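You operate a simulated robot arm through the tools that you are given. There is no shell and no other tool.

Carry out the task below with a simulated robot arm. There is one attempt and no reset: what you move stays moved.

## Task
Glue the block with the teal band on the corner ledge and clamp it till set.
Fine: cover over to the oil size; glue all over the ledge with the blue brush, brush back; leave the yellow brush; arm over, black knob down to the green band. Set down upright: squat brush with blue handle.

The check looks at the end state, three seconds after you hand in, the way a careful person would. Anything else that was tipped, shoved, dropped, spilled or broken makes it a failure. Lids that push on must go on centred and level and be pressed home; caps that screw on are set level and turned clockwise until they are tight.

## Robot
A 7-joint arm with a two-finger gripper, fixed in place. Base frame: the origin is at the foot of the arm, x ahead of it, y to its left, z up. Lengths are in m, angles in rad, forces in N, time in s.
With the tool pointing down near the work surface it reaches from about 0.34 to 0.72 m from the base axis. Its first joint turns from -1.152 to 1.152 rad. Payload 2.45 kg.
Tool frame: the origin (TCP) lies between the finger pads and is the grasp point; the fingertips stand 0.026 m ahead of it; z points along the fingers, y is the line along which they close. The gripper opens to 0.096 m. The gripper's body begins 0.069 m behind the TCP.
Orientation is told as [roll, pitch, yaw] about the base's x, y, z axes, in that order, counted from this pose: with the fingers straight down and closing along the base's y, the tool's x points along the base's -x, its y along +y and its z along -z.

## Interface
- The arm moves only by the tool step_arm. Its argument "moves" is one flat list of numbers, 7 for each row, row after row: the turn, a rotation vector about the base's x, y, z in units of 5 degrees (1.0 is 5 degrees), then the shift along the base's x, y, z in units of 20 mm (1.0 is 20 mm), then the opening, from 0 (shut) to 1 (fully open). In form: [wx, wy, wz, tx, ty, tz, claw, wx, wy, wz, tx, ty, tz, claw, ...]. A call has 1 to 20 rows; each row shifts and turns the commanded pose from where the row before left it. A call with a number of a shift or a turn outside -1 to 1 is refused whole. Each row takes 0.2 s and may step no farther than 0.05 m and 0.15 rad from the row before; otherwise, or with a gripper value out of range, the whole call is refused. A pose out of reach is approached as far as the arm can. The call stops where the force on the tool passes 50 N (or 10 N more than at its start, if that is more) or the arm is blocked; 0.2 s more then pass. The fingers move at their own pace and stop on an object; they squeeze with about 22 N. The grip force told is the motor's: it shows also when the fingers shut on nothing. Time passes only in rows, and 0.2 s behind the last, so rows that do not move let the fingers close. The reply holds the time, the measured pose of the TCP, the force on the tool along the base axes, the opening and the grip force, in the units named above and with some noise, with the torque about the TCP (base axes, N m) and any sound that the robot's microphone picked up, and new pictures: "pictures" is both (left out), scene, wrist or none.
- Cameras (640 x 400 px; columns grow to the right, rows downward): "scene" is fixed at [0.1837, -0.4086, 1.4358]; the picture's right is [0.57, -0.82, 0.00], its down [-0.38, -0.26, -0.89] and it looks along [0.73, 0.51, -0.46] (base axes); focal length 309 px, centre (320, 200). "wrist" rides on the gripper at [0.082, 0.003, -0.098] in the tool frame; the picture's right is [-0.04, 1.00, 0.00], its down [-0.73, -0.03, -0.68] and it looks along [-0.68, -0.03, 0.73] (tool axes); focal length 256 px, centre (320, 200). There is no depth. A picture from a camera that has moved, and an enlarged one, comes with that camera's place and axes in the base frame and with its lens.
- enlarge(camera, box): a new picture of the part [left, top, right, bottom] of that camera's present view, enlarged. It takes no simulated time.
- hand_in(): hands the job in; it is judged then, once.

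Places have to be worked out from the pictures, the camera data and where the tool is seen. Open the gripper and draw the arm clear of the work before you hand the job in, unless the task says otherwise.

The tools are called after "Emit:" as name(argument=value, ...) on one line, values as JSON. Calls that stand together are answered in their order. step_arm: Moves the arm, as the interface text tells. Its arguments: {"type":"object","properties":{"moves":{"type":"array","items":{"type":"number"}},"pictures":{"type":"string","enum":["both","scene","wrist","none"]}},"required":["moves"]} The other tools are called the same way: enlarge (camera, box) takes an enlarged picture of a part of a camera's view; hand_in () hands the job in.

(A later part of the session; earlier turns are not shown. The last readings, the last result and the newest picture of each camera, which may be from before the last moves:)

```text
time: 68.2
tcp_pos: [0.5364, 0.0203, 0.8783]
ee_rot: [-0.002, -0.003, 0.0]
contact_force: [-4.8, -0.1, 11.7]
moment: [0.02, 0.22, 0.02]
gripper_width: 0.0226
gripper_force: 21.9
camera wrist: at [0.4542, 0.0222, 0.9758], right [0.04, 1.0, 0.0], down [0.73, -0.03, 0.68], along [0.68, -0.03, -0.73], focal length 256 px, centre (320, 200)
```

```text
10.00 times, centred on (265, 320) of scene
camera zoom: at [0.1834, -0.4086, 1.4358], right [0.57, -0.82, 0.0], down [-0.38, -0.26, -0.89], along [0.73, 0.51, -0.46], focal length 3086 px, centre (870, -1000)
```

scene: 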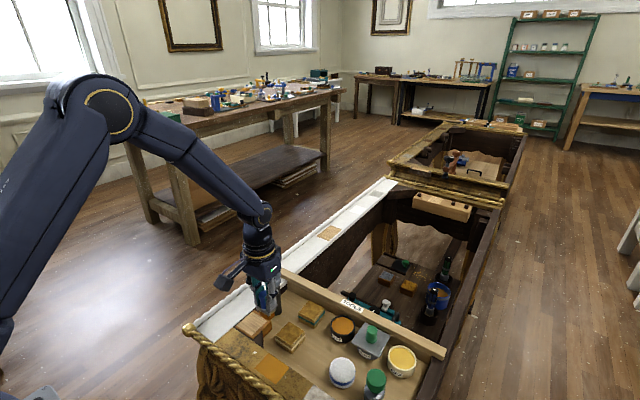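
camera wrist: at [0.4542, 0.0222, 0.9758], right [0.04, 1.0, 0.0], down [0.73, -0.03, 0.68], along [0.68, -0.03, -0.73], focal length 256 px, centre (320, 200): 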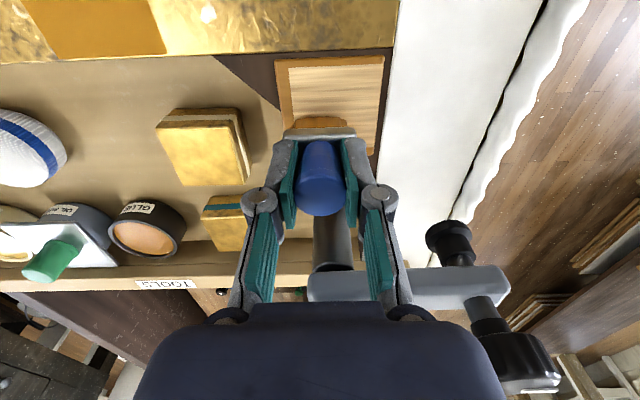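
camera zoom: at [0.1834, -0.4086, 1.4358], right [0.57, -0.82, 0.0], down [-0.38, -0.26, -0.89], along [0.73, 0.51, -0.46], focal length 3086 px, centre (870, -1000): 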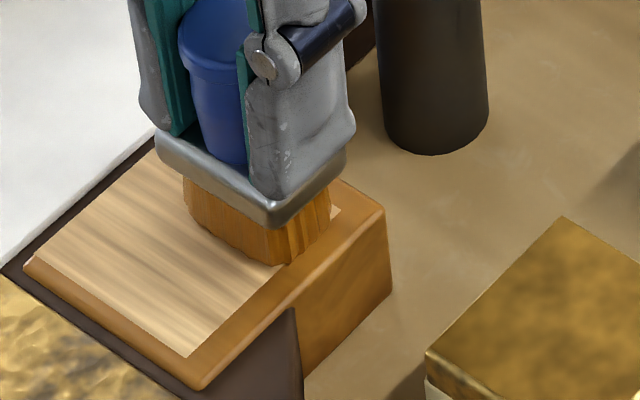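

Nothing visible yet, though the bristles are on the wood. I lift the brush and move it aside to view the whole ledge unobstructed.

Emit:
step_arm(moves=[0, 0, 0, 0, 0, 0.5, 0, 0, 0, 0, 0, 0, 1, 0, 0, 0, 0, 0, -1, 0.8, 0, 0, 0, 0, 0, -1, 0, 0], pictures="both")

Emit:
enlarge(camera="wrist", box=[280, 40, 460, 160])

Emit:
enlarge(camera="scene", box=[225, 290, 305, 350])

```text
time: 69.2
tcp_pos: [0.536, -0.0207, 0.9252]
ee_rot: [-0.003, -0.003, 0.003]
contact_force: [0.2, 0.1, -0.8]
moment: [0.01, -0.03, -0.02]
gripper_width: 0.023
gripper_force: 22.3
camera wrist: at [0.4543, -0.0175, 1.0229], right [0.04, 1.0, 0.0], down [0.73, -0.03, 0.68], along [0.68, -0.03, -0.73], focal length 256 px, centre (320, 200)
```

scene: 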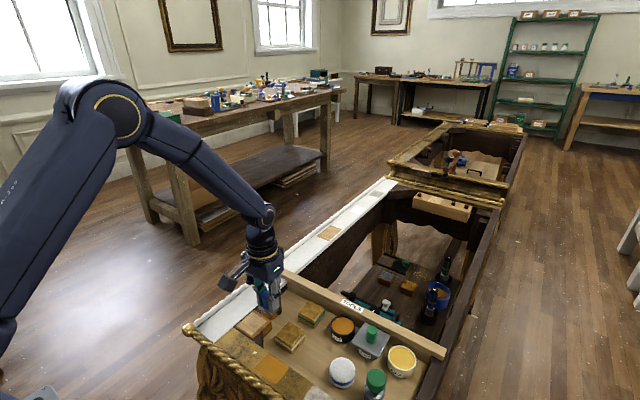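
wrist: 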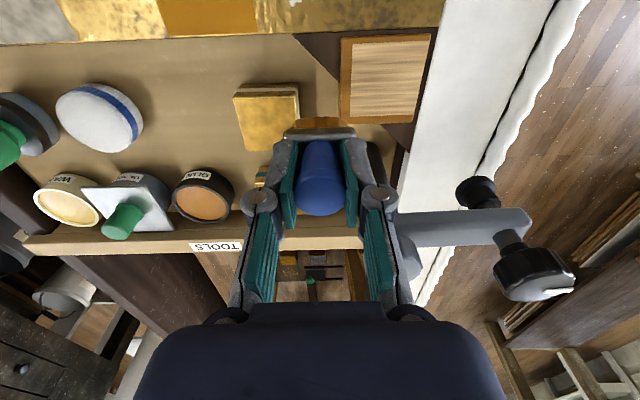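

```text
3.33 times, centred on (370, 100) of wrist
camera zoom: at [0.4543, -0.0175, 1.0229], right [0.04, 1.0, 0.0], down [0.73, -0.03, 0.68], along [0.68, -0.03, -0.73], focal length 853 px, centre (153, 533)
```

zoom: 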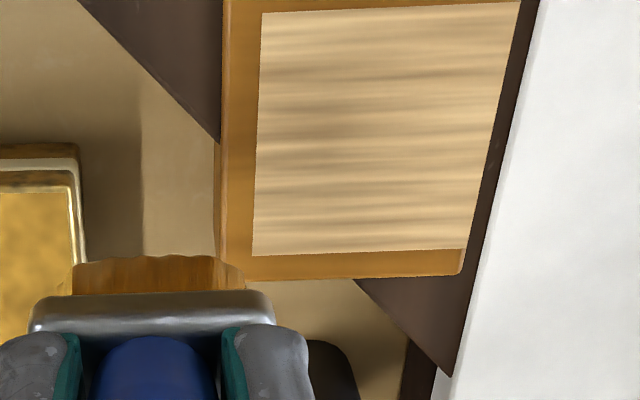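

```text
6.67 times, centred on (265, 320) of scene
camera zoom: at [0.1837, -0.4086, 1.4358], right [0.57, -0.82, 0.0], down [-0.38, -0.26, -0.89], along [0.73, 0.51, -0.46], focal length 2057 px, centre (687, -600)
```

zoom: 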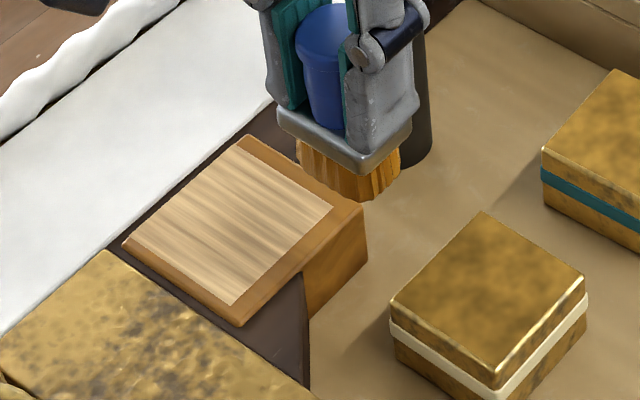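

I zoom in hard on the wood to compare the brushed part with the unbrushed part.

Emit:
enlarge(camera="wrist", box=[336, 28, 440, 130])

Emit:
enlarge(camera="scene", box=[235, 305, 285, 345])

Emit:
enlarge(camera="wrist", box=[270, 100, 370, 160])

```text
3.92 times, centred on (388, 79) of wrist
camera zoom: at [0.4543, -0.0175, 1.0229], right [0.04, 1.0, 0.0], down [0.73, -0.03, 0.68], along [0.68, -0.03, -0.73], focal length 1004 px, centre (53, 674)
```

zoom: 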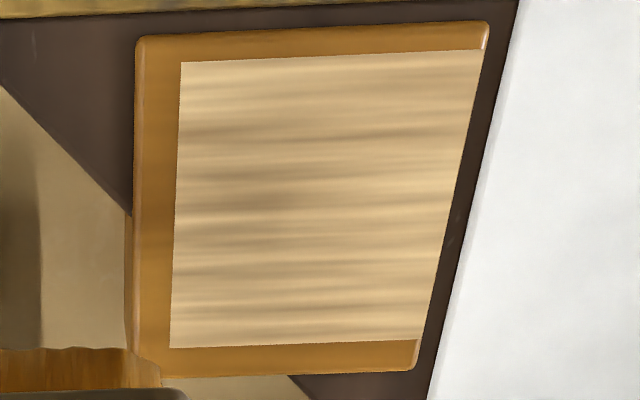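

```text
10.00 times, centred on (260, 325) of scene
camera zoom: at [0.1837, -0.4086, 1.4358], right [0.57, -0.82, 0.0], down [-0.38, -0.26, -0.89], along [0.73, 0.51, -0.46], focal length 3086 px, centre (920, -1050)
```

zoom: 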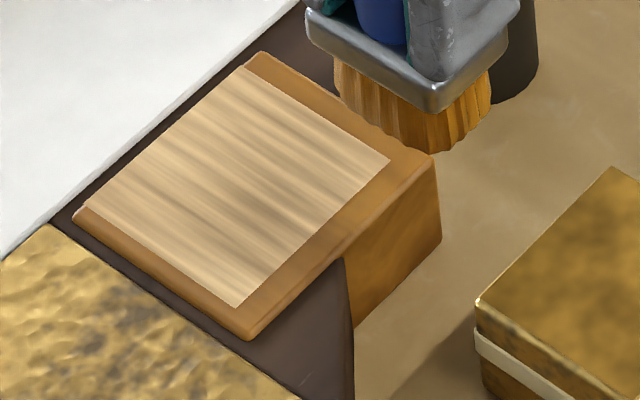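

```text
6.40 times, centred on (320, 130) of wrist
camera zoom: at [0.4543, -0.0175, 1.0229], right [0.04, 1.0, 0.0], down [0.73, -0.03, 0.68], along [0.68, -0.03, -0.73], focal length 1638 px, centre (320, 648)
```

zoom: 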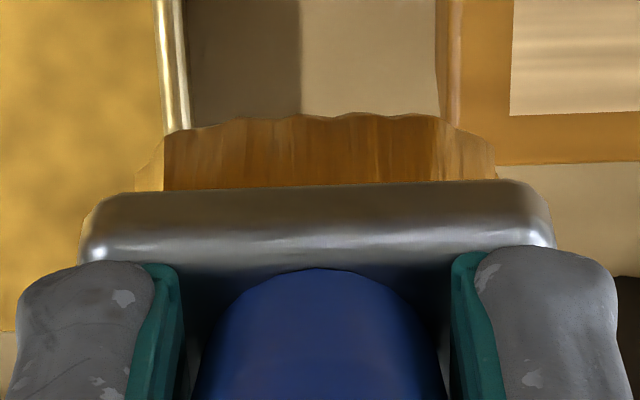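

No glue has transferred yet, though the bristles are amber. I repeat with a slow light stroke on the right half (y≈0.034), watching the wood step by step.

Emit:
step_arm(moves=[0, 0, 0, 0, 0.92, 0, 0, 0, 0, 0, 0, 0.92, 0, 0, 0, 0, 0, 0, 0.9, 0, 0, 0, 0, 0, 0, 0, -1, 0, 0, 0, 0, 0, 0, -1, 0, 0, 0, 0, 0, 0, -0.2, 0], pictures="none")

Emit:
step_arm(moves=[0, 0, 0, 0, 0, -0.06, 0], pictures="none")

Emit:
step_arm(moves=[0, 0, 0, 0, 0, -0.05, 0], pictures="wrist")

```text
time: 70.5
tcp_pos: [0.5372, 0.0333, 0.8808]
ee_rot: [-0.003, -0.006, 0.001]
contact_force: [-0.3, -0.1, -0.1]
moment: [0.01, 0.0, -0.01]
gripper_width: 0.0232
gripper_force: 22.1
```

```text
time: 71.0
tcp_pos: [0.5376, 0.0334, 0.8793]
ee_rot: [-0.002, -0.005, 0.0]
contact_force: [0.5, -0.1, -0.2]
moment: [0.01, 0.02, 0.01]
gripper_width: 0.0231
gripper_force: 22.3
```

```text
time: 71.3
tcp_pos: [0.536, 0.034, 0.8786]
ee_rot: [-0.002, -0.006, 0.0]
contact_force: [-0.8, 0.1, 2.0]
moment: [0.06, 0.06, -0.03]
gripper_width: 0.0231
gripper_force: 22.5
camera wrist: at [0.4545, 0.0371, 0.9759], right [0.04, 1.0, 0.0], down [0.73, -0.03, 0.68], along [0.68, -0.03, -0.73], focal length 256 px, centre (320, 200)
```

wrist: 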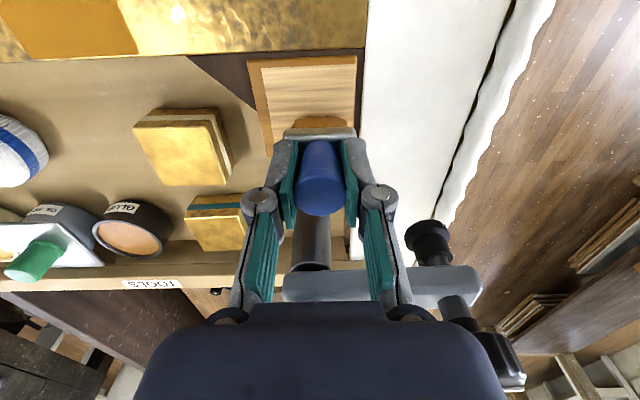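

Light contact of 2 N. I stroke slowly toward -x, 2 mm per row, and look.

Emit:
step_arm(moves=[0, 0, 0, -0.1, 0, -0.02, 0, 0, 0, 0, -0.1, 0, 0, 0, 0, 0, 0, -0.1, 0, 0, 0, 0, 0, 0, -0.1, 0, 0, 0], pictures="none")

Emit:
step_arm(moves=[0, 0, 0, -0.1, 0, 0, 0, 0, 0, 0, -0.1, 0, 0, 0, 0, 0, 0, -0.1, 0, 0, 0, 0, 0, 0, -0.1, 0, 0, 0], pictures="wrist")

Emit:
enlarge(camera="wrist", box=[240, 40, 400, 150])

Emit:
enlarge(camera="scene", box=[235, 295, 295, 345])

```text
time: 72.3
tcp_pos: [0.529, 0.0345, 0.8793]
ee_rot: [-0.001, -0.007, 0.0]
contact_force: [4.9, 0.1, 9.9]
moment: [0.01, -0.19, 0.03]
gripper_width: 0.0232
gripper_force: 22.6
```

```text
time: 73.3
tcp_pos: [0.5224, 0.0332, 0.8773]
ee_rot: [-0.001, -0.006, -0.001]
contact_force: [5.8, -0.1, 13.9]
moment: [0.0, -0.29, -0.01]
gripper_width: 0.023
gripper_force: 22.1
camera wrist: at [0.4388, 0.0369, 0.9757], right [0.04, 1.0, 0.0], down [0.73, -0.03, 0.68], along [0.68, -0.03, -0.73], focal length 256 px, centre (320, 200)
```

wrist: 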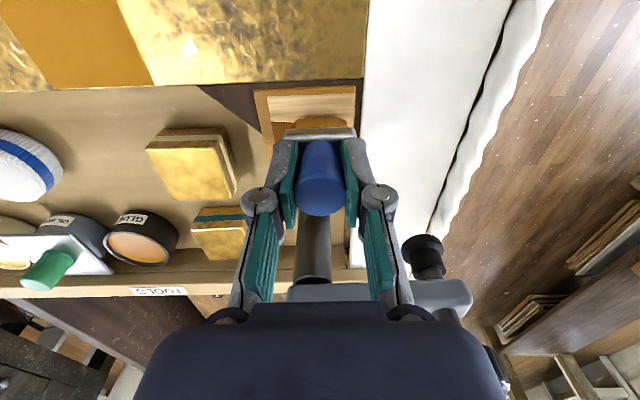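

```text
3.64 times, centred on (320, 95) of wrist
camera zoom: at [0.4388, 0.0369, 0.9757], right [0.04, 1.0, 0.0], down [0.73, -0.03, 0.68], along [0.68, -0.03, -0.73], focal length 931 px, centre (320, 582)
```

zoom: 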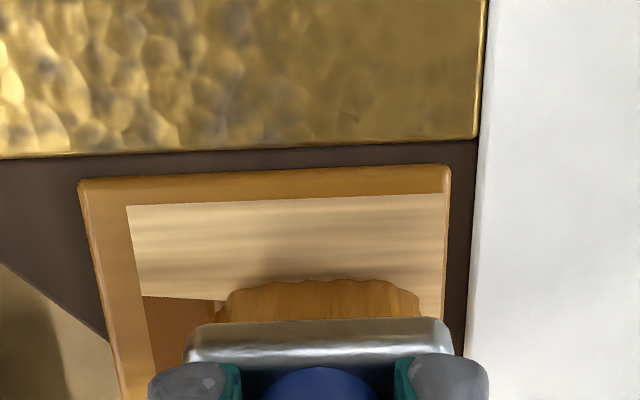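

```text
8.00 times, centred on (265, 320) of scene
camera zoom: at [0.1836, -0.4086, 1.4358], right [0.57, -0.82, 0.0], down [-0.38, -0.26, -0.89], along [0.73, 0.51, -0.46], focal length 2469 px, centre (760, -760)
```

zoom: 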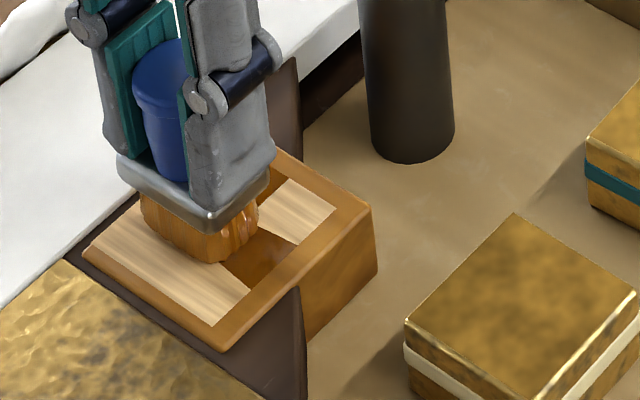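

Glue is now going on: a dark amber patch shows on the wood beside the brush. I keep this pressure and continue the stroke toward the front edge.

Emit:
step_arm(moves=[0, 0, 0, -0.1, 0, 0, 0, 0, 0, 0, -0.1, 0, 0, 0, 0, 0, 0, -0.1, 0, 0, 0, 0, 0, 0, -0.1, 0, 0, 0], pictures="wrist")

Emit:
enlarge(camera="wrist", box=[240, 40, 400, 150])

Emit:
enlarge(camera="scene", box=[235, 295, 295, 345])

```text
time: 74.3
tcp_pos: [0.5118, 0.0333, 0.8781]
ee_rot: [-0.002, -0.001, 0.001]
contact_force: [2.3, -0.1, 5.2]
moment: [0.04, -0.16, -0.04]
gripper_width: 0.0231
gripper_force: 22.0
camera wrist: at [0.4301, 0.0369, 0.976], right [0.04, 1.0, 0.0], down [0.73, -0.03, 0.68], along [0.68, -0.03, -0.73], focal length 256 px, centre (320, 200)
```

wrist: 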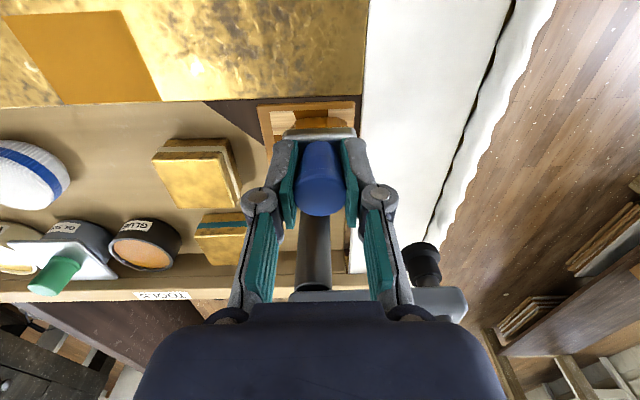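

```text
3.64 times, centred on (320, 95) of wrist
camera zoom: at [0.4301, 0.0369, 0.976], right [0.04, 1.0, 0.0], down [0.73, -0.03, 0.68], along [0.68, -0.03, -0.73], focal length 931 px, centre (320, 582)
```

zoom: 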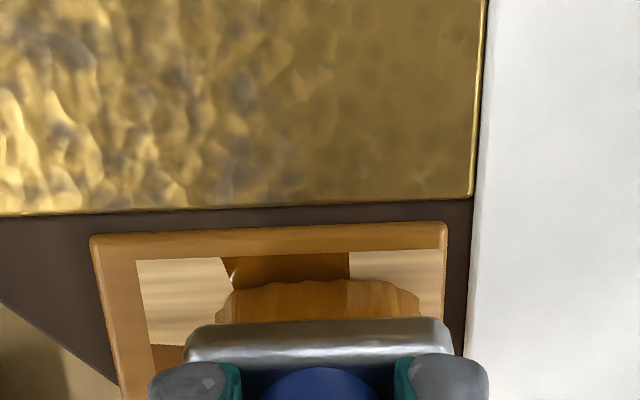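

```text
8.00 times, centred on (265, 320) of scene
camera zoom: at [0.1837, -0.4086, 1.4358], right [0.57, -0.82, 0.0], down [-0.38, -0.26, -0.89], along [0.73, 0.51, -0.46], focal length 2469 px, centre (760, -760)
```

zoom: 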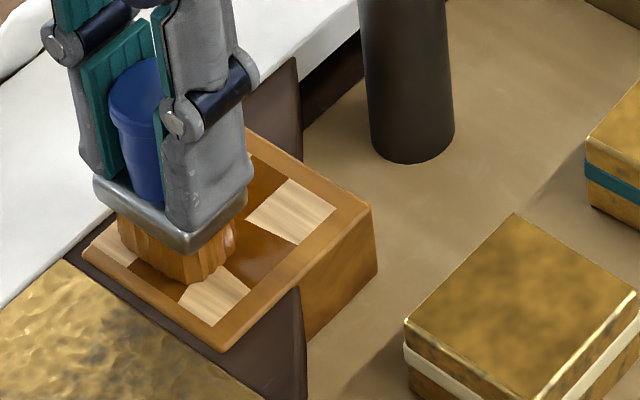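

The ledge shows a 3×3 pattern of patches: the middle ones are coated, the corner ones are still bare. I shift 4 mm toward +y (keeping clear of the white rail) and stroke along x over the right-hand patches.

Emit:
step_arm(moves=[0, 0, 0, 0, 0.1, -0.01, 0, 0, 0, 0, -0.1, 0.1, 0, 0, 0, 0, 0, -0.15, 0, 0, 0, 0, 0, 0, -0.15, 0, 0, 0], pictures="wrist")

Emit:
enlarge(camera="wrist", box=[240, 60, 400, 160])

Emit:
enlarge(camera="scene", box=[235, 295, 295, 345])

```text
time: 75.3
tcp_pos: [0.5042, 0.0384, 0.8792]
ee_rot: [-0.001, -0.003, 0.001]
contact_force: [1.1, 0.2, 0.7]
moment: [0.04, 0.0, -0.02]
gripper_width: 0.0228
gripper_force: 21.9
camera wrist: at [0.4226, 0.0408, 0.9759], right [0.04, 1.0, 0.0], down [0.73, -0.03, 0.68], along [0.68, -0.03, -0.73], focal length 256 px, centre (320, 200)
```

wrist: 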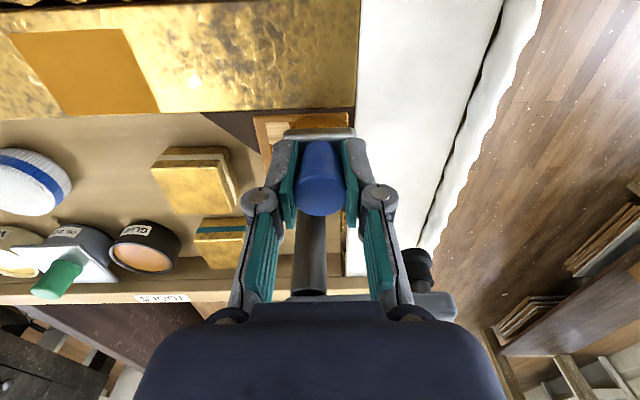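

```text
4.00 times, centred on (320, 110) of wrist
camera zoom: at [0.4226, 0.0408, 0.9759], right [0.04, 1.0, 0.0], down [0.73, -0.03, 0.68], along [0.68, -0.03, -0.73], focal length 1024 px, centre (320, 560)
```

zoom: 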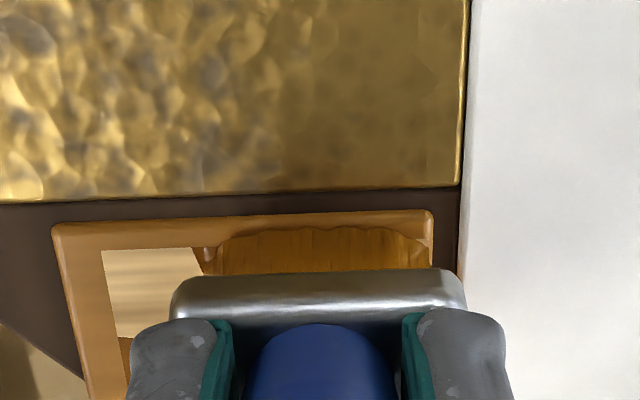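

```text
8.00 times, centred on (265, 320) of scene
camera zoom: at [0.1837, -0.4086, 1.4358], right [0.57, -0.82, 0.0], down [-0.38, -0.26, -0.89], along [0.73, 0.51, -0.46], focal length 2469 px, centre (760, -760)
```

zoom: 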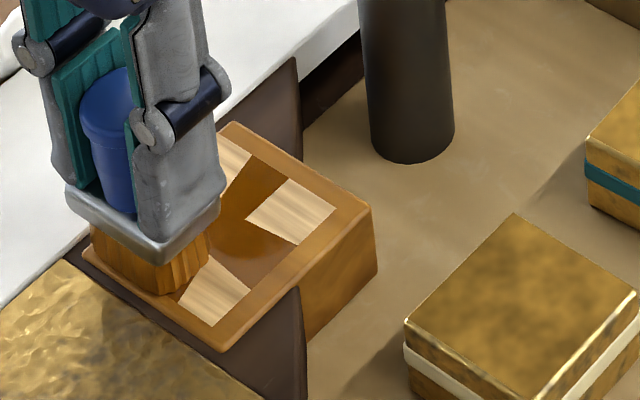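

The front-right patch is under the brush with only 1 N. I press slightly more and stroke back toward +x at this y.

Emit:
step_arm(moves=[0, 0, 0, 0, 0, -0.03, 0, 0, 0, 0, 0.1, 0, 0, 0, 0, 0, 0, 0.15, 0, 0, 0, 0, 0, 0, 0.15, 0, 0, 0], pictures="none")

Emit:
step_arm(moves=[0, 0, 0, 0.15, 0, 0.01, 0, 0, 0, 0, 0.15, 0, 0, 0, 0, 0, 0, 0.15, 0, 0.01, 0, 0, 0, 0, 0.15, 0, 0, 0], pictures="none")

Emit:
step_arm(moves=[0, 0, 0, 0.15, 0, 0, 0, 0, 0, 0, 0.15, 0, 0, 0, 0, 0, 0, 0.15, 0, 0, 0, 0, 0, 0, 0.15, 0, 0, 0], pictures="wrist")

Emit:
enlarge(camera="wrist", box=[240, 30, 400, 150])

Emit:
enlarge(camera="scene", box=[235, 295, 295, 345])

```text
time: 76.3
tcp_pos: [0.5136, 0.0376, 0.8781]
ee_rot: [-0.003, -0.005, 0.002]
contact_force: [-4.4, 1.6, 14.2]
moment: [0.06, 0.31, 0.01]
gripper_width: 0.0232
gripper_force: 22.4
```

```text
time: 77.3
tcp_pos: [0.5245, 0.037, 0.8777]
ee_rot: [-0.001, -0.005, 0.0]
contact_force: [-8.6, -1.0, 18.1]
moment: [-0.02, 0.4, -0.01]
gripper_width: 0.0227
gripper_force: 22.2
```

```text
time: 78.3
tcp_pos: [0.5347, 0.0372, 0.8776]
ee_rot: [-0.003, -0.008, 0.0]
contact_force: [-6.0, 1.5, 22.1]
moment: [0.04, 0.39, 0.0]
gripper_width: 0.0228
gripper_force: 22.1
camera wrist: at [0.4548, 0.0399, 0.9755], right [0.04, 1.0, 0.0], down [0.73, -0.03, 0.68], along [0.68, -0.03, -0.73], focal length 256 px, centre (320, 200)
```

wrist: 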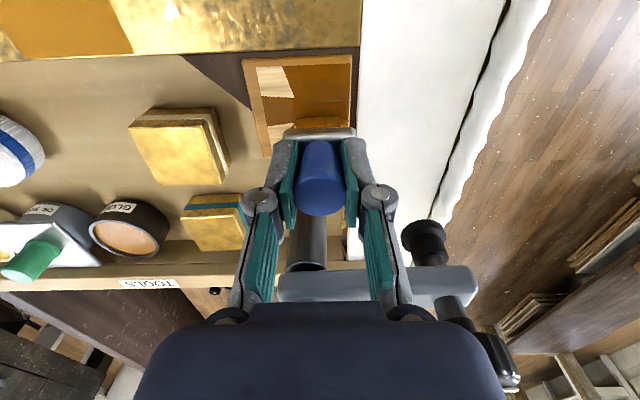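

```text
3.33 times, centred on (320, 90) of wrist
camera zoom: at [0.4548, 0.0399, 0.9755], right [0.04, 1.0, 0.0], down [0.73, -0.03, 0.68], along [0.68, -0.03, -0.73], focal length 853 px, centre (320, 567)
```

zoom: 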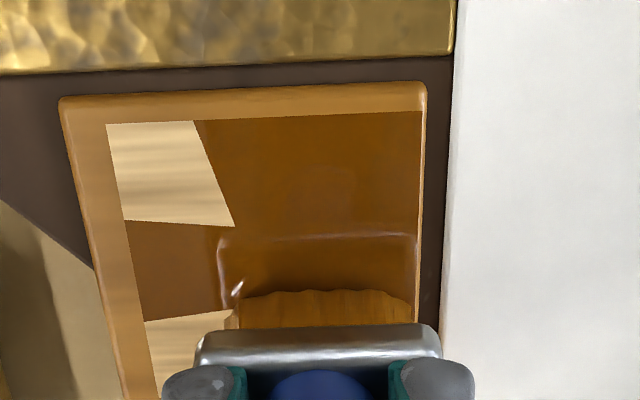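

```text
8.00 times, centred on (265, 320) of scene
camera zoom: at [0.1832, -0.4086, 1.4358], right [0.57, -0.82, 0.0], down [-0.38, -0.26, -0.89], along [0.73, 0.51, -0.46], focal length 2469 px, centre (760, -760)
```

zoom: 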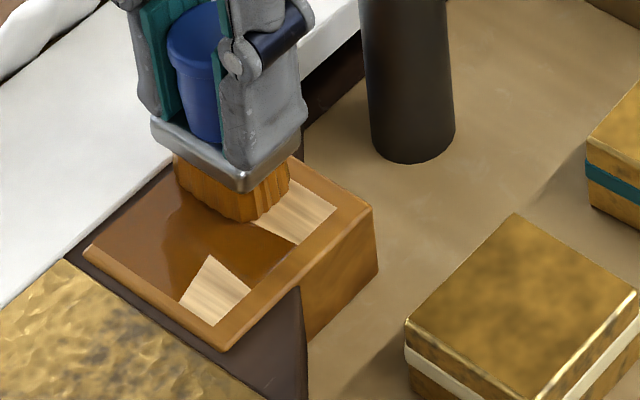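

Only the two patches on the -y side remain bare. I lighten the press and stroke across to y≈0.012 over the back one.

Emit:
step_arm(moves=[0, 0, 0, 0, -0.2, 0.03, 0, 0, 0, 0, 0, -0.2, 0, 0, 0, 0, 0, 0, -0.2, 0, 0, 0, 0, 0, 0, -0.2, 0, 0], pictures="none")

Emit:
step_arm(moves=[0, 0, 0, 0, -0.2, 0, 0, 0, 0, 0, 0, -0.2, 0, 0, 0, 0, 0, 0, -0.1, 0, 0], pictures="wrist")

Emit:
enlarge(camera="wrist", box=[240, 30, 420, 150])

Emit:
enlarge(camera="scene", box=[235, 295, 295, 345])

```text
time: 79.3
tcp_pos: [0.5373, 0.0217, 0.8786]
ee_rot: [-0.002, -0.004, 0.004]
contact_force: [1.4, 3.1, 9.7]
moment: [0.13, -0.1, 0.02]
gripper_width: 0.0232
gripper_force: 22.3
```

```text
time: 80.2
tcp_pos: [0.5349, 0.0124, 0.8783]
ee_rot: [-0.001, -0.005, 0.002]
contact_force: [-1.5, 5.0, 12.3]
moment: [0.2, 0.06, 0.0]
gripper_width: 0.0231
gripper_force: 21.9
camera wrist: at [0.4543, 0.0148, 0.9758], right [0.04, 1.0, 0.0], down [0.73, -0.03, 0.68], along [0.68, -0.03, -0.73], focal length 256 px, centre (320, 200)
```

wrist: 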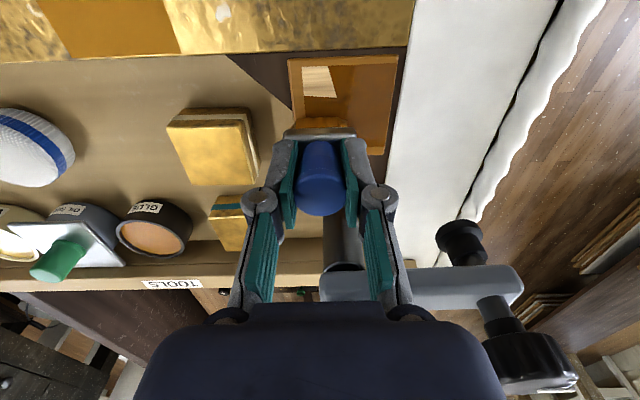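

```text
3.33 times, centred on (330, 90) of wrist
camera zoom: at [0.4543, 0.0148, 0.9758], right [0.04, 1.0, 0.0], down [0.73, -0.03, 0.68], along [0.68, -0.03, -0.73], focal length 853 px, centre (287, 567)
```

zoom: 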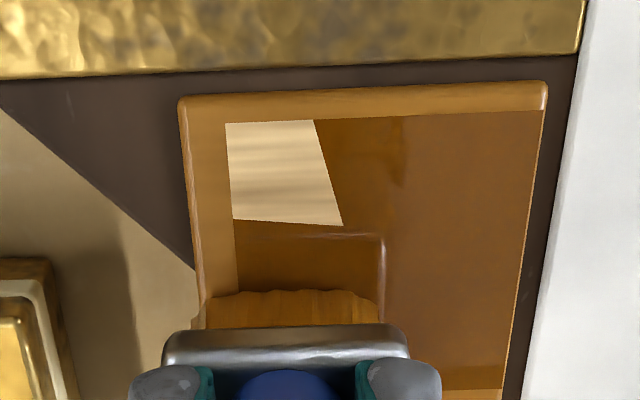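

```text
8.00 times, centred on (265, 320) of scene
camera zoom: at [0.1835, -0.4085, 1.4358], right [0.57, -0.82, 0.0], down [-0.38, -0.26, -0.89], along [0.73, 0.51, -0.46], focal length 2469 px, centre (760, -760)
```

zoom: 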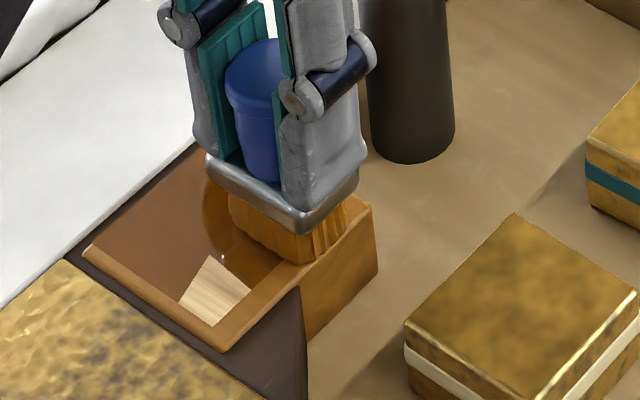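

The back patches are done; only the front-left patch is bare. I stroke toward -x at y≈0.012 to cover it.

Emit:
step_arm(moves=[0, 0, 0, -0.2, 0, 0, 0, 0, 0, 0, -0.2, 0, 0, 0, 0, 0, 0, -0.2, 0, 0, 0, 0, 0, 0, -0.2, 0, 0, 0], pictures="none")

Emit:
step_arm(moves=[0, 0, 0, -0.2, 0, 0, 0, 0, 0, 0, -0.2, 0, 0, 0, 0, 0, 0, -0.2, 0, 0, 0, 0, 0, 0, -0.15, 0, 0, 0], pictures="none")

Emit:
step_arm(moves=[0, 0, 0, 0.2, 0, 0, 0, 0, 0, 0, 0.2, 0, 0, 0, 0, 0, 0, 0.2, 0, 0, 0], pictures="wrist")

Emit:
enlarge(camera="wrist", box=[240, 30, 420, 150])

Emit:
enlarge(camera="scene", box=[235, 295, 295, 345])

```text
time: 81.2
tcp_pos: [0.5203, 0.0117, 0.8787]
ee_rot: [-0.004, -0.005, 0.0]
contact_force: [2.1, -1.3, 6.2]
moment: [-0.03, -0.14, -0.04]
gripper_width: 0.0232
gripper_force: 21.6
```

```text
time: 82.2
tcp_pos: [0.5053, 0.0115, 0.8785]
ee_rot: [-0.002, -0.002, 0.002]
contact_force: [2.9, 0.1, 5.0]
moment: [0.03, -0.09, -0.03]
gripper_width: 0.0231
gripper_force: 22.3
```

```text
time: 83.0
tcp_pos: [0.5174, 0.0123, 0.8778]
ee_rot: [-0.002, -0.003, 0.0]
contact_force: [-1.3, -0.8, 0.0]
moment: [0.0, 0.03, 0.01]
gripper_width: 0.0228
gripper_force: 22.9
camera wrist: at [0.4354, 0.0146, 0.9759], right [0.04, 1.0, 0.0], down [0.73, -0.03, 0.68], along [0.68, -0.03, -0.73], focal length 256 px, centre (320, 200)
```

wrist: 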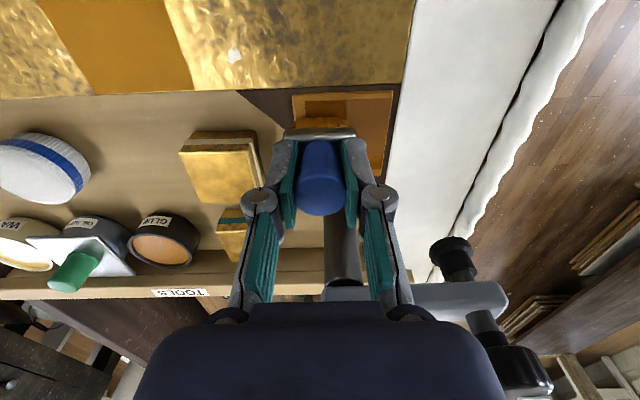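

```text
3.33 times, centred on (330, 90) of wrist
camera zoom: at [0.4354, 0.0146, 0.9759], right [0.04, 1.0, 0.0], down [0.73, -0.03, 0.68], along [0.68, -0.03, -0.73], focal length 853 px, centre (287, 567)
```

zoom: 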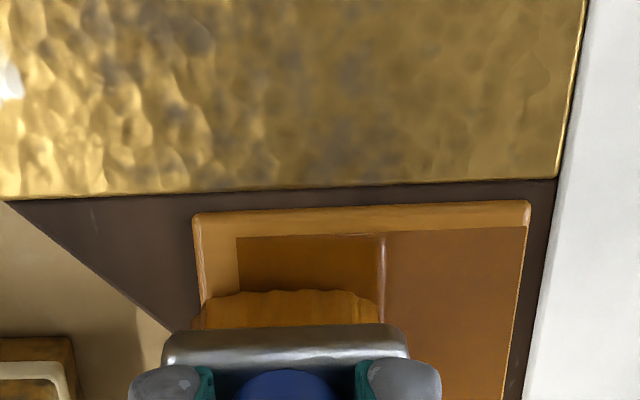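

```text
8.00 times, centred on (265, 320) of scene
camera zoom: at [0.1837, -0.4086, 1.4358], right [0.57, -0.82, 0.0], down [-0.38, -0.26, -0.89], along [0.73, 0.51, -0.46], focal length 2469 px, centre (760, -760)
```

zoom: 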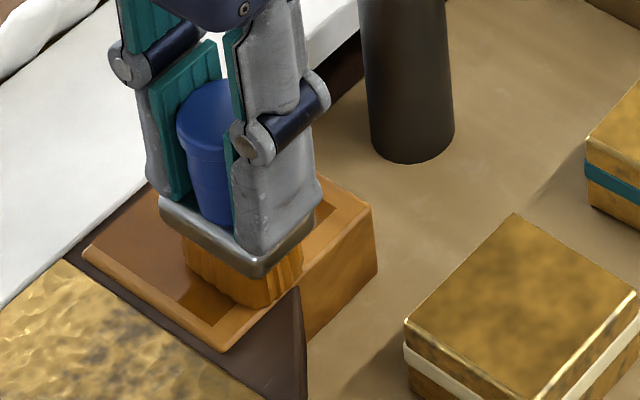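

All nine patches look coated. I lift the brush clear and move aside to verify the whole ledge.

Emit:
step_arm(moves=[0, 0, 0, 0, 0, 0.5, 0, 0, 0, 0, 0, 0, 1, 0, 0, 0, 0, 0, 0, 0.8, 0, 0, 0, 0, 0.5, -0.8, 0, 0, 0, 0, 0, 0.5, -0.8, 0, 0], pictures="both")

Emit:
enlarge(camera="wrist", box=[300, 20, 460, 140])

Emit:
enlarge(camera="scene", box=[225, 290, 305, 350])

```text
time: 84.2
tcp_pos: [0.5366, -0.0205, 0.9248]
ee_rot: [-0.002, -0.003, 0.002]
contact_force: [-0.2, 0.1, -1.5]
moment: [-0.01, 0.01, 0.02]
gripper_width: 0.0232
gripper_force: 21.6
camera wrist: at [0.4553, -0.0182, 1.0219], right [0.04, 1.0, 0.0], down [0.73, -0.03, 0.68], along [0.68, -0.03, -0.73], focal length 256 px, centre (320, 200)
```

scene: 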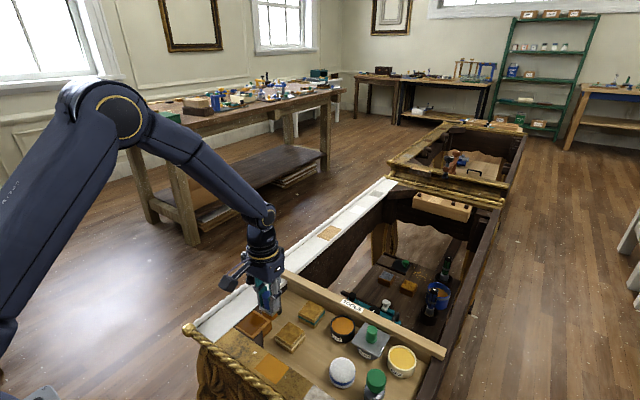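
wrist: 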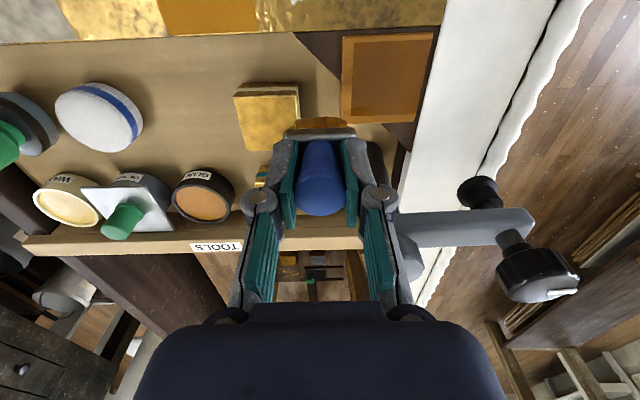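

```text
3.33 times, centred on (380, 80) of wrist
camera zoom: at [0.4553, -0.0182, 1.0219], right [0.04, 1.0, 0.0], down [0.73, -0.03, 0.68], along [0.68, -0.03, -0.73], focal length 853 px, centre (120, 600)
```

zoom: 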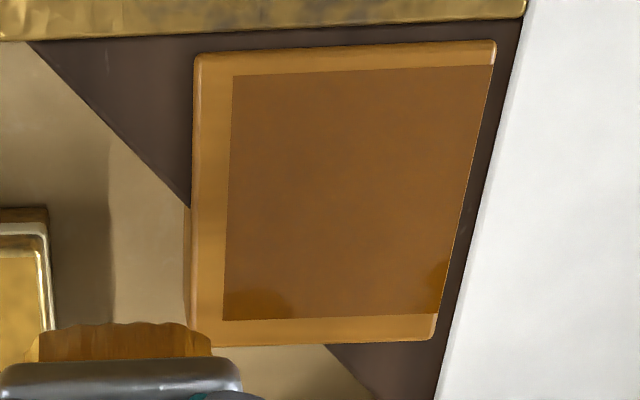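

```text
6.67 times, centred on (265, 320) of scene
camera zoom: at [0.1837, -0.4086, 1.4358], right [0.57, -0.82, 0.0], down [-0.38, -0.26, -0.89], along [0.73, 0.51, -0.46], focal length 2057 px, centre (687, -600)
```

zoom: 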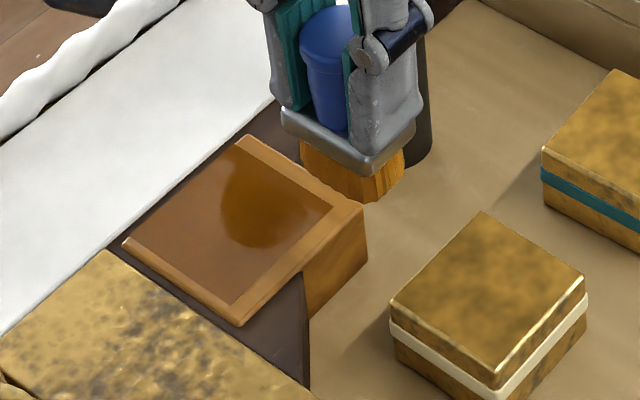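

The ledge is fully coated and the white rail is clean. I carry the brush back along the same gap to its spot at (0.546, -0.140).

Emit:
step_arm(moves=[0, 0, 0, 0.89, -0.66, 0, 0, 0, 0, 0, 0.89, -0.66, 0, 0, 0, 0, 0, 0.89, -0.66, 0, 0, 0, 0, 0, 0.03, -1, 0, 0, 0, 0, 0, 0.03, -1, 0, 0, 0, 0, 0, 0.03, -1, 0, 0, 0, 0, 0, -0.78, -0.32, 0, 0, 0, 0, 0, -0.78, -0.32, 0, 0, 0, 0, 0, -0.78, -0.32, 0, 0, 0, 0, 0, 0, 0, 0, 0], pictures="wrist")

Emit:
enlarge(camera="wrist", box=[220, 50, 420, 180])

Emit:
enlarge(camera="scene", box=[280, 290, 360, 370])

```text
time: 86.3
tcp_pos: [0.5458, -0.1383, 0.9251]
ee_rot: [-0.003, -0.006, -0.002]
contact_force: [-0.1, -0.2, -1.8]
moment: [-0.01, 0.0, 0.0]
gripper_width: 0.023
gripper_force: 21.9
camera wrist: at [0.4637, -0.1348, 1.0222], right [0.04, 1.0, 0.0], down [0.73, -0.03, 0.68], along [0.68, -0.03, -0.73], focal length 256 px, centre (320, 200)
```

wrist: 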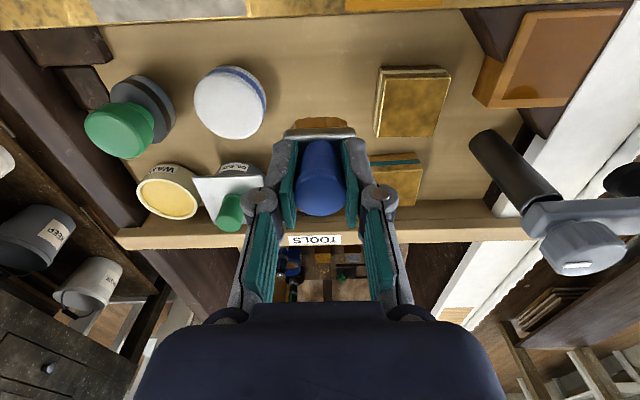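

```text
3.08 times, centred on (320, 115) of wrist
camera zoom: at [0.4637, -0.1348, 1.0222], right [0.04, 1.0, 0.0], down [0.73, -0.03, 0.68], along [0.68, -0.03, -0.73], focal length 788 px, centre (320, 462)
```

zoom: 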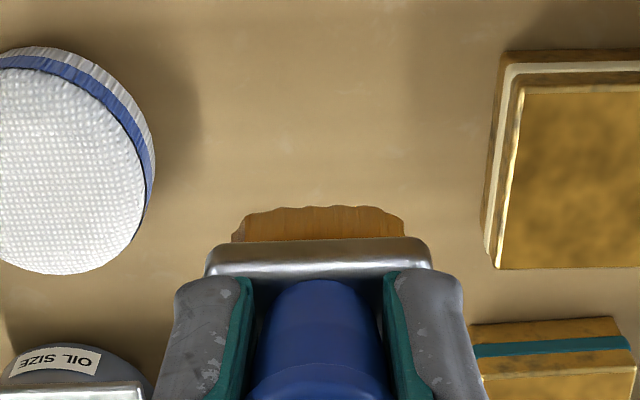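

```text
5.00 times, centred on (320, 330) of scene
camera zoom: at [0.1837, -0.4086, 1.4358], right [0.57, -0.82, 0.0], down [-0.38, -0.26, -0.89], along [0.73, 0.51, -0.46], focal length 1543 px, centre (320, -450)
```

zoom: 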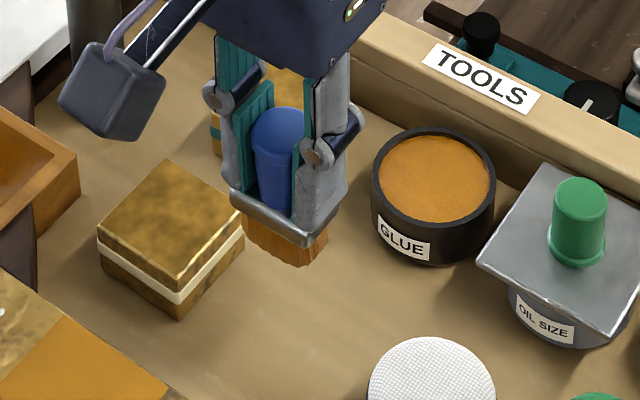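

I lower toward the board, first to TCP z≈0.853, then in 1 mm steps until the bristles touch.

Emit:
step_arm(moves=[0, 0, 0, 0, -0.05, -1, 0, 0, 0, 0, 0, 0, -1, 0, 0, 0, 0, 0, 0, -1, 0, 0, 0, 0, 0, 0, -0.55, 0], pictures="none")

Emit:
step_arm(moves=[0, 0, 0, 0, 0, -0.07, 0], pictures="none")

Emit:
step_arm(moves=[0, 0, 0, 0, 0, -0.05, 0], pictures="none")

Emit:
step_arm(moves=[0, 0, 0, 0, 0, -0.05, 0], pictures="wrist")

```text
time: 87.3
tcp_pos: [0.5468, -0.1394, 0.8537]
ee_rot: [-0.002, -0.005, 0.0]
contact_force: [-0.1, 0.0, -0.3]
moment: [-0.03, 0.0, -0.01]
gripper_width: 0.0229
gripper_force: 21.4
```

```text
time: 87.8
tcp_pos: [0.5472, -0.1375, 0.8509]
ee_rot: [-0.002, -0.005, 0.002]
contact_force: [-0.7, 0.5, -0.5]
moment: [-0.03, -0.01, -0.02]
gripper_width: 0.0228
gripper_force: 22.1
```

```text
time: 88.2
tcp_pos: [0.5466, -0.1395, 0.8506]
ee_rot: [-0.002, -0.004, 0.0]
contact_force: [-0.1, 0.7, -0.6]
moment: [0.02, -0.02, 0.0]
gripper_width: 0.0228
gripper_force: 21.5
```

```text
time: 88.5
tcp_pos: [0.5459, -0.1391, 0.8499]
ee_rot: [-0.002, -0.004, 0.0]
contact_force: [-1.3, 0.7, 0.2]
moment: [-0.01, 0.03, 0.02]
gripper_width: 0.0231
gripper_force: 22.0
camera wrist: at [0.4646, -0.1367, 0.9475], right [0.04, 1.0, 0.0], down [0.73, -0.03, 0.68], along [0.68, -0.03, -0.73], focal length 256 px, centre (320, 200)
```

wrist: 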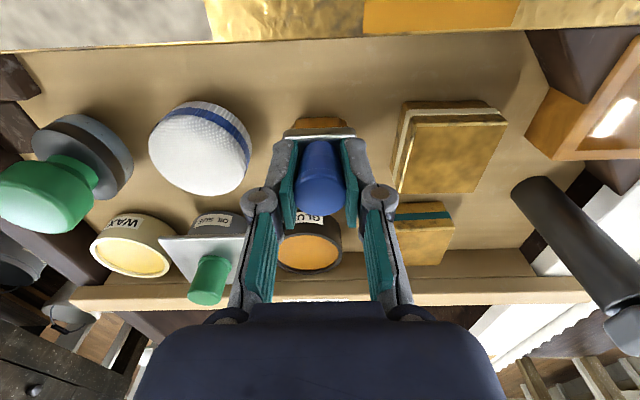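

Nearly there. Two or three more 1 mm steps until I feel the board.

Emit:
step_arm(moves=[0, 0, 0, 0, 0, -0.05, 0], pictures="none")

Emit:
step_arm(moves=[0, 0, 0, 0, 0, -0.05, 0], pictures="none")

Emit:
step_arm(moves=[0, 0, 0, 0, 0, -0.03, 0], pictures="none")

```text
time: 89.0
tcp_pos: [0.5467, -0.1382, 0.8492]
ee_rot: [-0.002, -0.004, 0.0]
contact_force: [0.5, -0.4, -0.8]
moment: [0.03, -0.01, 0.0]
gripper_width: 0.0231
gripper_force: 22.0
```

```text
time: 89.3
tcp_pos: [0.5458, -0.1392, 0.8485]
ee_rot: [-0.002, -0.005, -0.001]
contact_force: [-0.5, 0.1, 2.3]
moment: [0.06, 0.12, -0.01]
gripper_width: 0.0232
gripper_force: 22.5
```

```text
time: 89.8
tcp_pos: [0.5459, -0.1397, 0.8482]
ee_rot: [-0.003, -0.005, 0.002]
contact_force: [-1.4, 1.6, 6.7]
moment: [0.1, 0.13, 0.0]
gripper_width: 0.0227
gripper_force: 22.1
```

The brush is on the board (6.7 N). I raise 0.3 mm to ease the load, open, and rise straight up.

Emit:
step_arm(moves=[0, 0, 0, 0, 0, 0.015, 0, 0, 0, 0, 0, 0, 0, 0.4, 0, 0, 0, 0, 0, 0, 0.5, 0, 0, 0, 0, 0, 0, 0.5], pictures="wrist")

Emit:
step_arm(moves=[0, 0, 0, 0, 0, 0.5, 0.5, 0, 0, 0, 0, 0, 1, 0.5, 0, 0, 0, 0, 0, 1, 0.5, 0, 0, 0, 0, 0, 1, 0.5, 0, 0, 0, 0, 0, 1, 0.5], pictures="wrist")

Emit:
enlarge(camera="wrist", box=[240, 40, 400, 140])

Emit:
enlarge(camera="scene", box=[280, 300, 360, 370])

```text
time: 90.8
tcp_pos: [0.5466, -0.1403, 0.8468]
ee_rot: [-0.001, -0.004, 0.0]
contact_force: [-0.7, -0.6, -0.2]
moment: [0.01, -0.02, 0.0]
gripper_width: 0.048
gripper_force: 0.1
camera wrist: at [0.4644, -0.1367, 0.945], right [0.04, 1.0, 0.0], down [0.73, -0.03, 0.68], along [0.68, -0.03, -0.73], focal length 256 px, centre (320, 200)
```

wrist: 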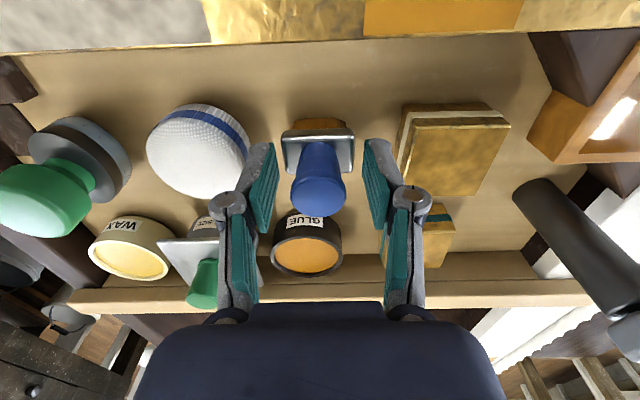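

```text
time: 92.0
tcp_pos: [0.5466, -0.1418, 0.9379]
ee_rot: [-0.002, -0.003, 0.001]
contact_force: [-0.6, -0.5, -1.4]
moment: [0.01, 0.01, 0.01]
gripper_width: 0.048
gripper_force: 0.1
camera wrist: at [0.465, -0.1377, 1.0362], right [0.04, 1.0, 0.0], down [0.73, -0.03, 0.68], along [0.68, -0.03, -0.73], focal length 256 px, centre (320, 200)
```

wrist: 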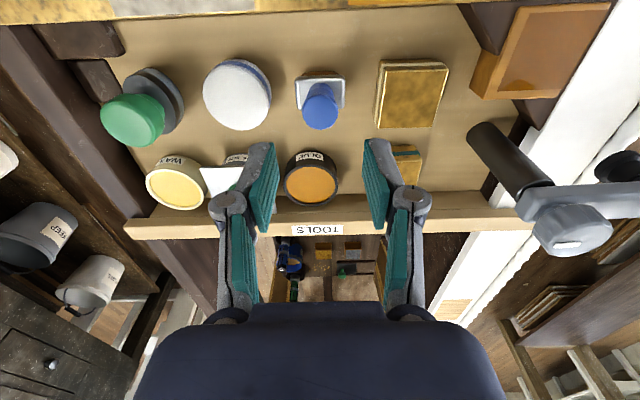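

```text
4.00 times, centred on (320, 90) of wrist
camera zoom: at [0.465, -0.1377, 1.0362], right [0.04, 1.0, 0.0], down [0.73, -0.03, 0.68], along [0.68, -0.03, -0.73], focal length 1024 px, centre (320, 640)
```

zoom: 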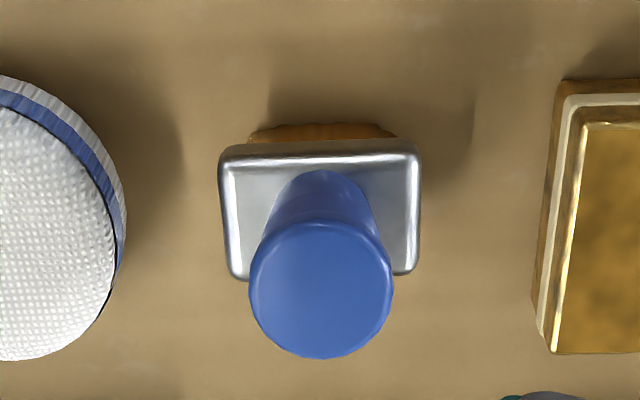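

```text
5.71 times, centred on (320, 335) of scene
camera zoom: at [0.1837, -0.4086, 1.4358], right [0.57, -0.82, 0.0], down [-0.38, -0.26, -0.89], along [0.73, 0.51, -0.46], focal length 1763 px, centre (320, -571)
```

zoom: 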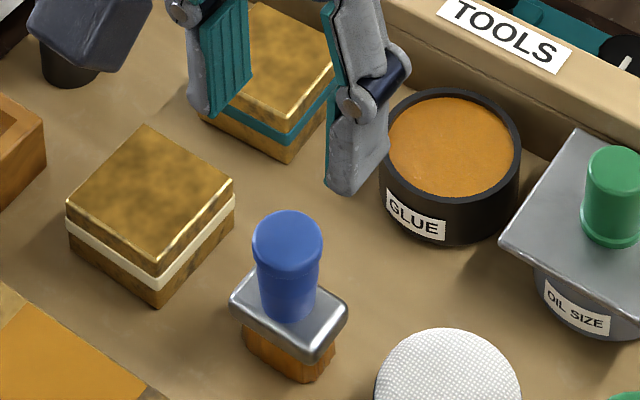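

The brush stands upright in its old place. Next is the teal-banded block at about (0.6355, -0.068), roughly 47 mm square with its top at z≈0.826; I move above it with the fingers opened to about 72 mm.

Emit:
step_arm(moves=[0, 0, 0, 0.89, 0.74, 0, 0.75, 0, 0, 0, 0.89, 0.74, 0, 0.75, 0, 0, 0, 0.89, 0.74, 0, 0.75, 0, 0, 0, 0.89, 0.74, 0, 0.75, 0, 0, 0, 0.89, 0.74, 0, 0.75, 0, 0, 0, 0, 0, 0, 0.75], pictures="wrist")

Emit:
enlarge(camera="wrist", box=[240, 40, 400, 150])

Emit:
enlarge(camera="scene", box=[280, 270, 360, 340])

```text
time: 93.3
tcp_pos: [0.6352, -0.065, 0.9379]
ee_rot: [0.001, -0.005, 0.001]
contact_force: [0.6, -0.3, -0.3]
moment: [0.01, 0.03, -0.03]
gripper_width: 0.072
gripper_force: 0.0
camera wrist: at [0.5534, -0.0623, 1.0345], right [0.04, 1.0, 0.0], down [0.73, -0.03, 0.68], along [0.68, -0.03, -0.73], focal length 256 px, centre (320, 200)
```

wrist: 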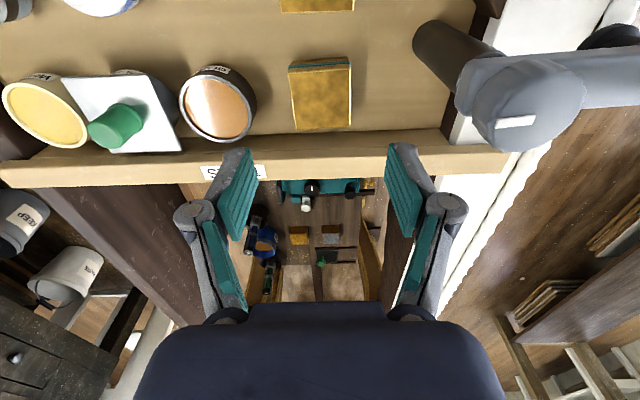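

```text
3.64 times, centred on (320, 95) of wrist
camera zoom: at [0.5534, -0.0623, 1.0345], right [0.04, 1.0, 0.0], down [0.73, -0.03, 0.68], along [0.68, -0.03, -0.73], focal length 931 px, centre (320, 582)
```

zoom: 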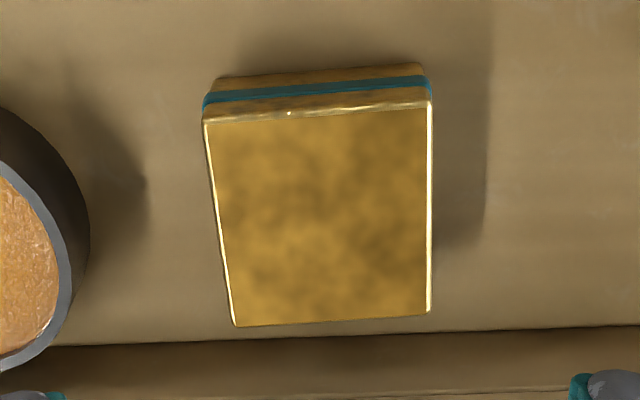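

```text
5.71 times, centred on (320, 305) of scene
camera zoom: at [0.1837, -0.4086, 1.4358], right [0.57, -0.82, 0.0], down [-0.38, -0.26, -0.89], along [0.73, 0.51, -0.46], focal length 1763 px, centre (320, -400)
```

zoom: 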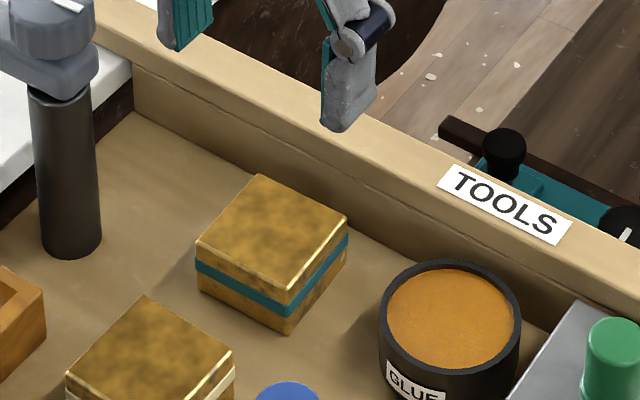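

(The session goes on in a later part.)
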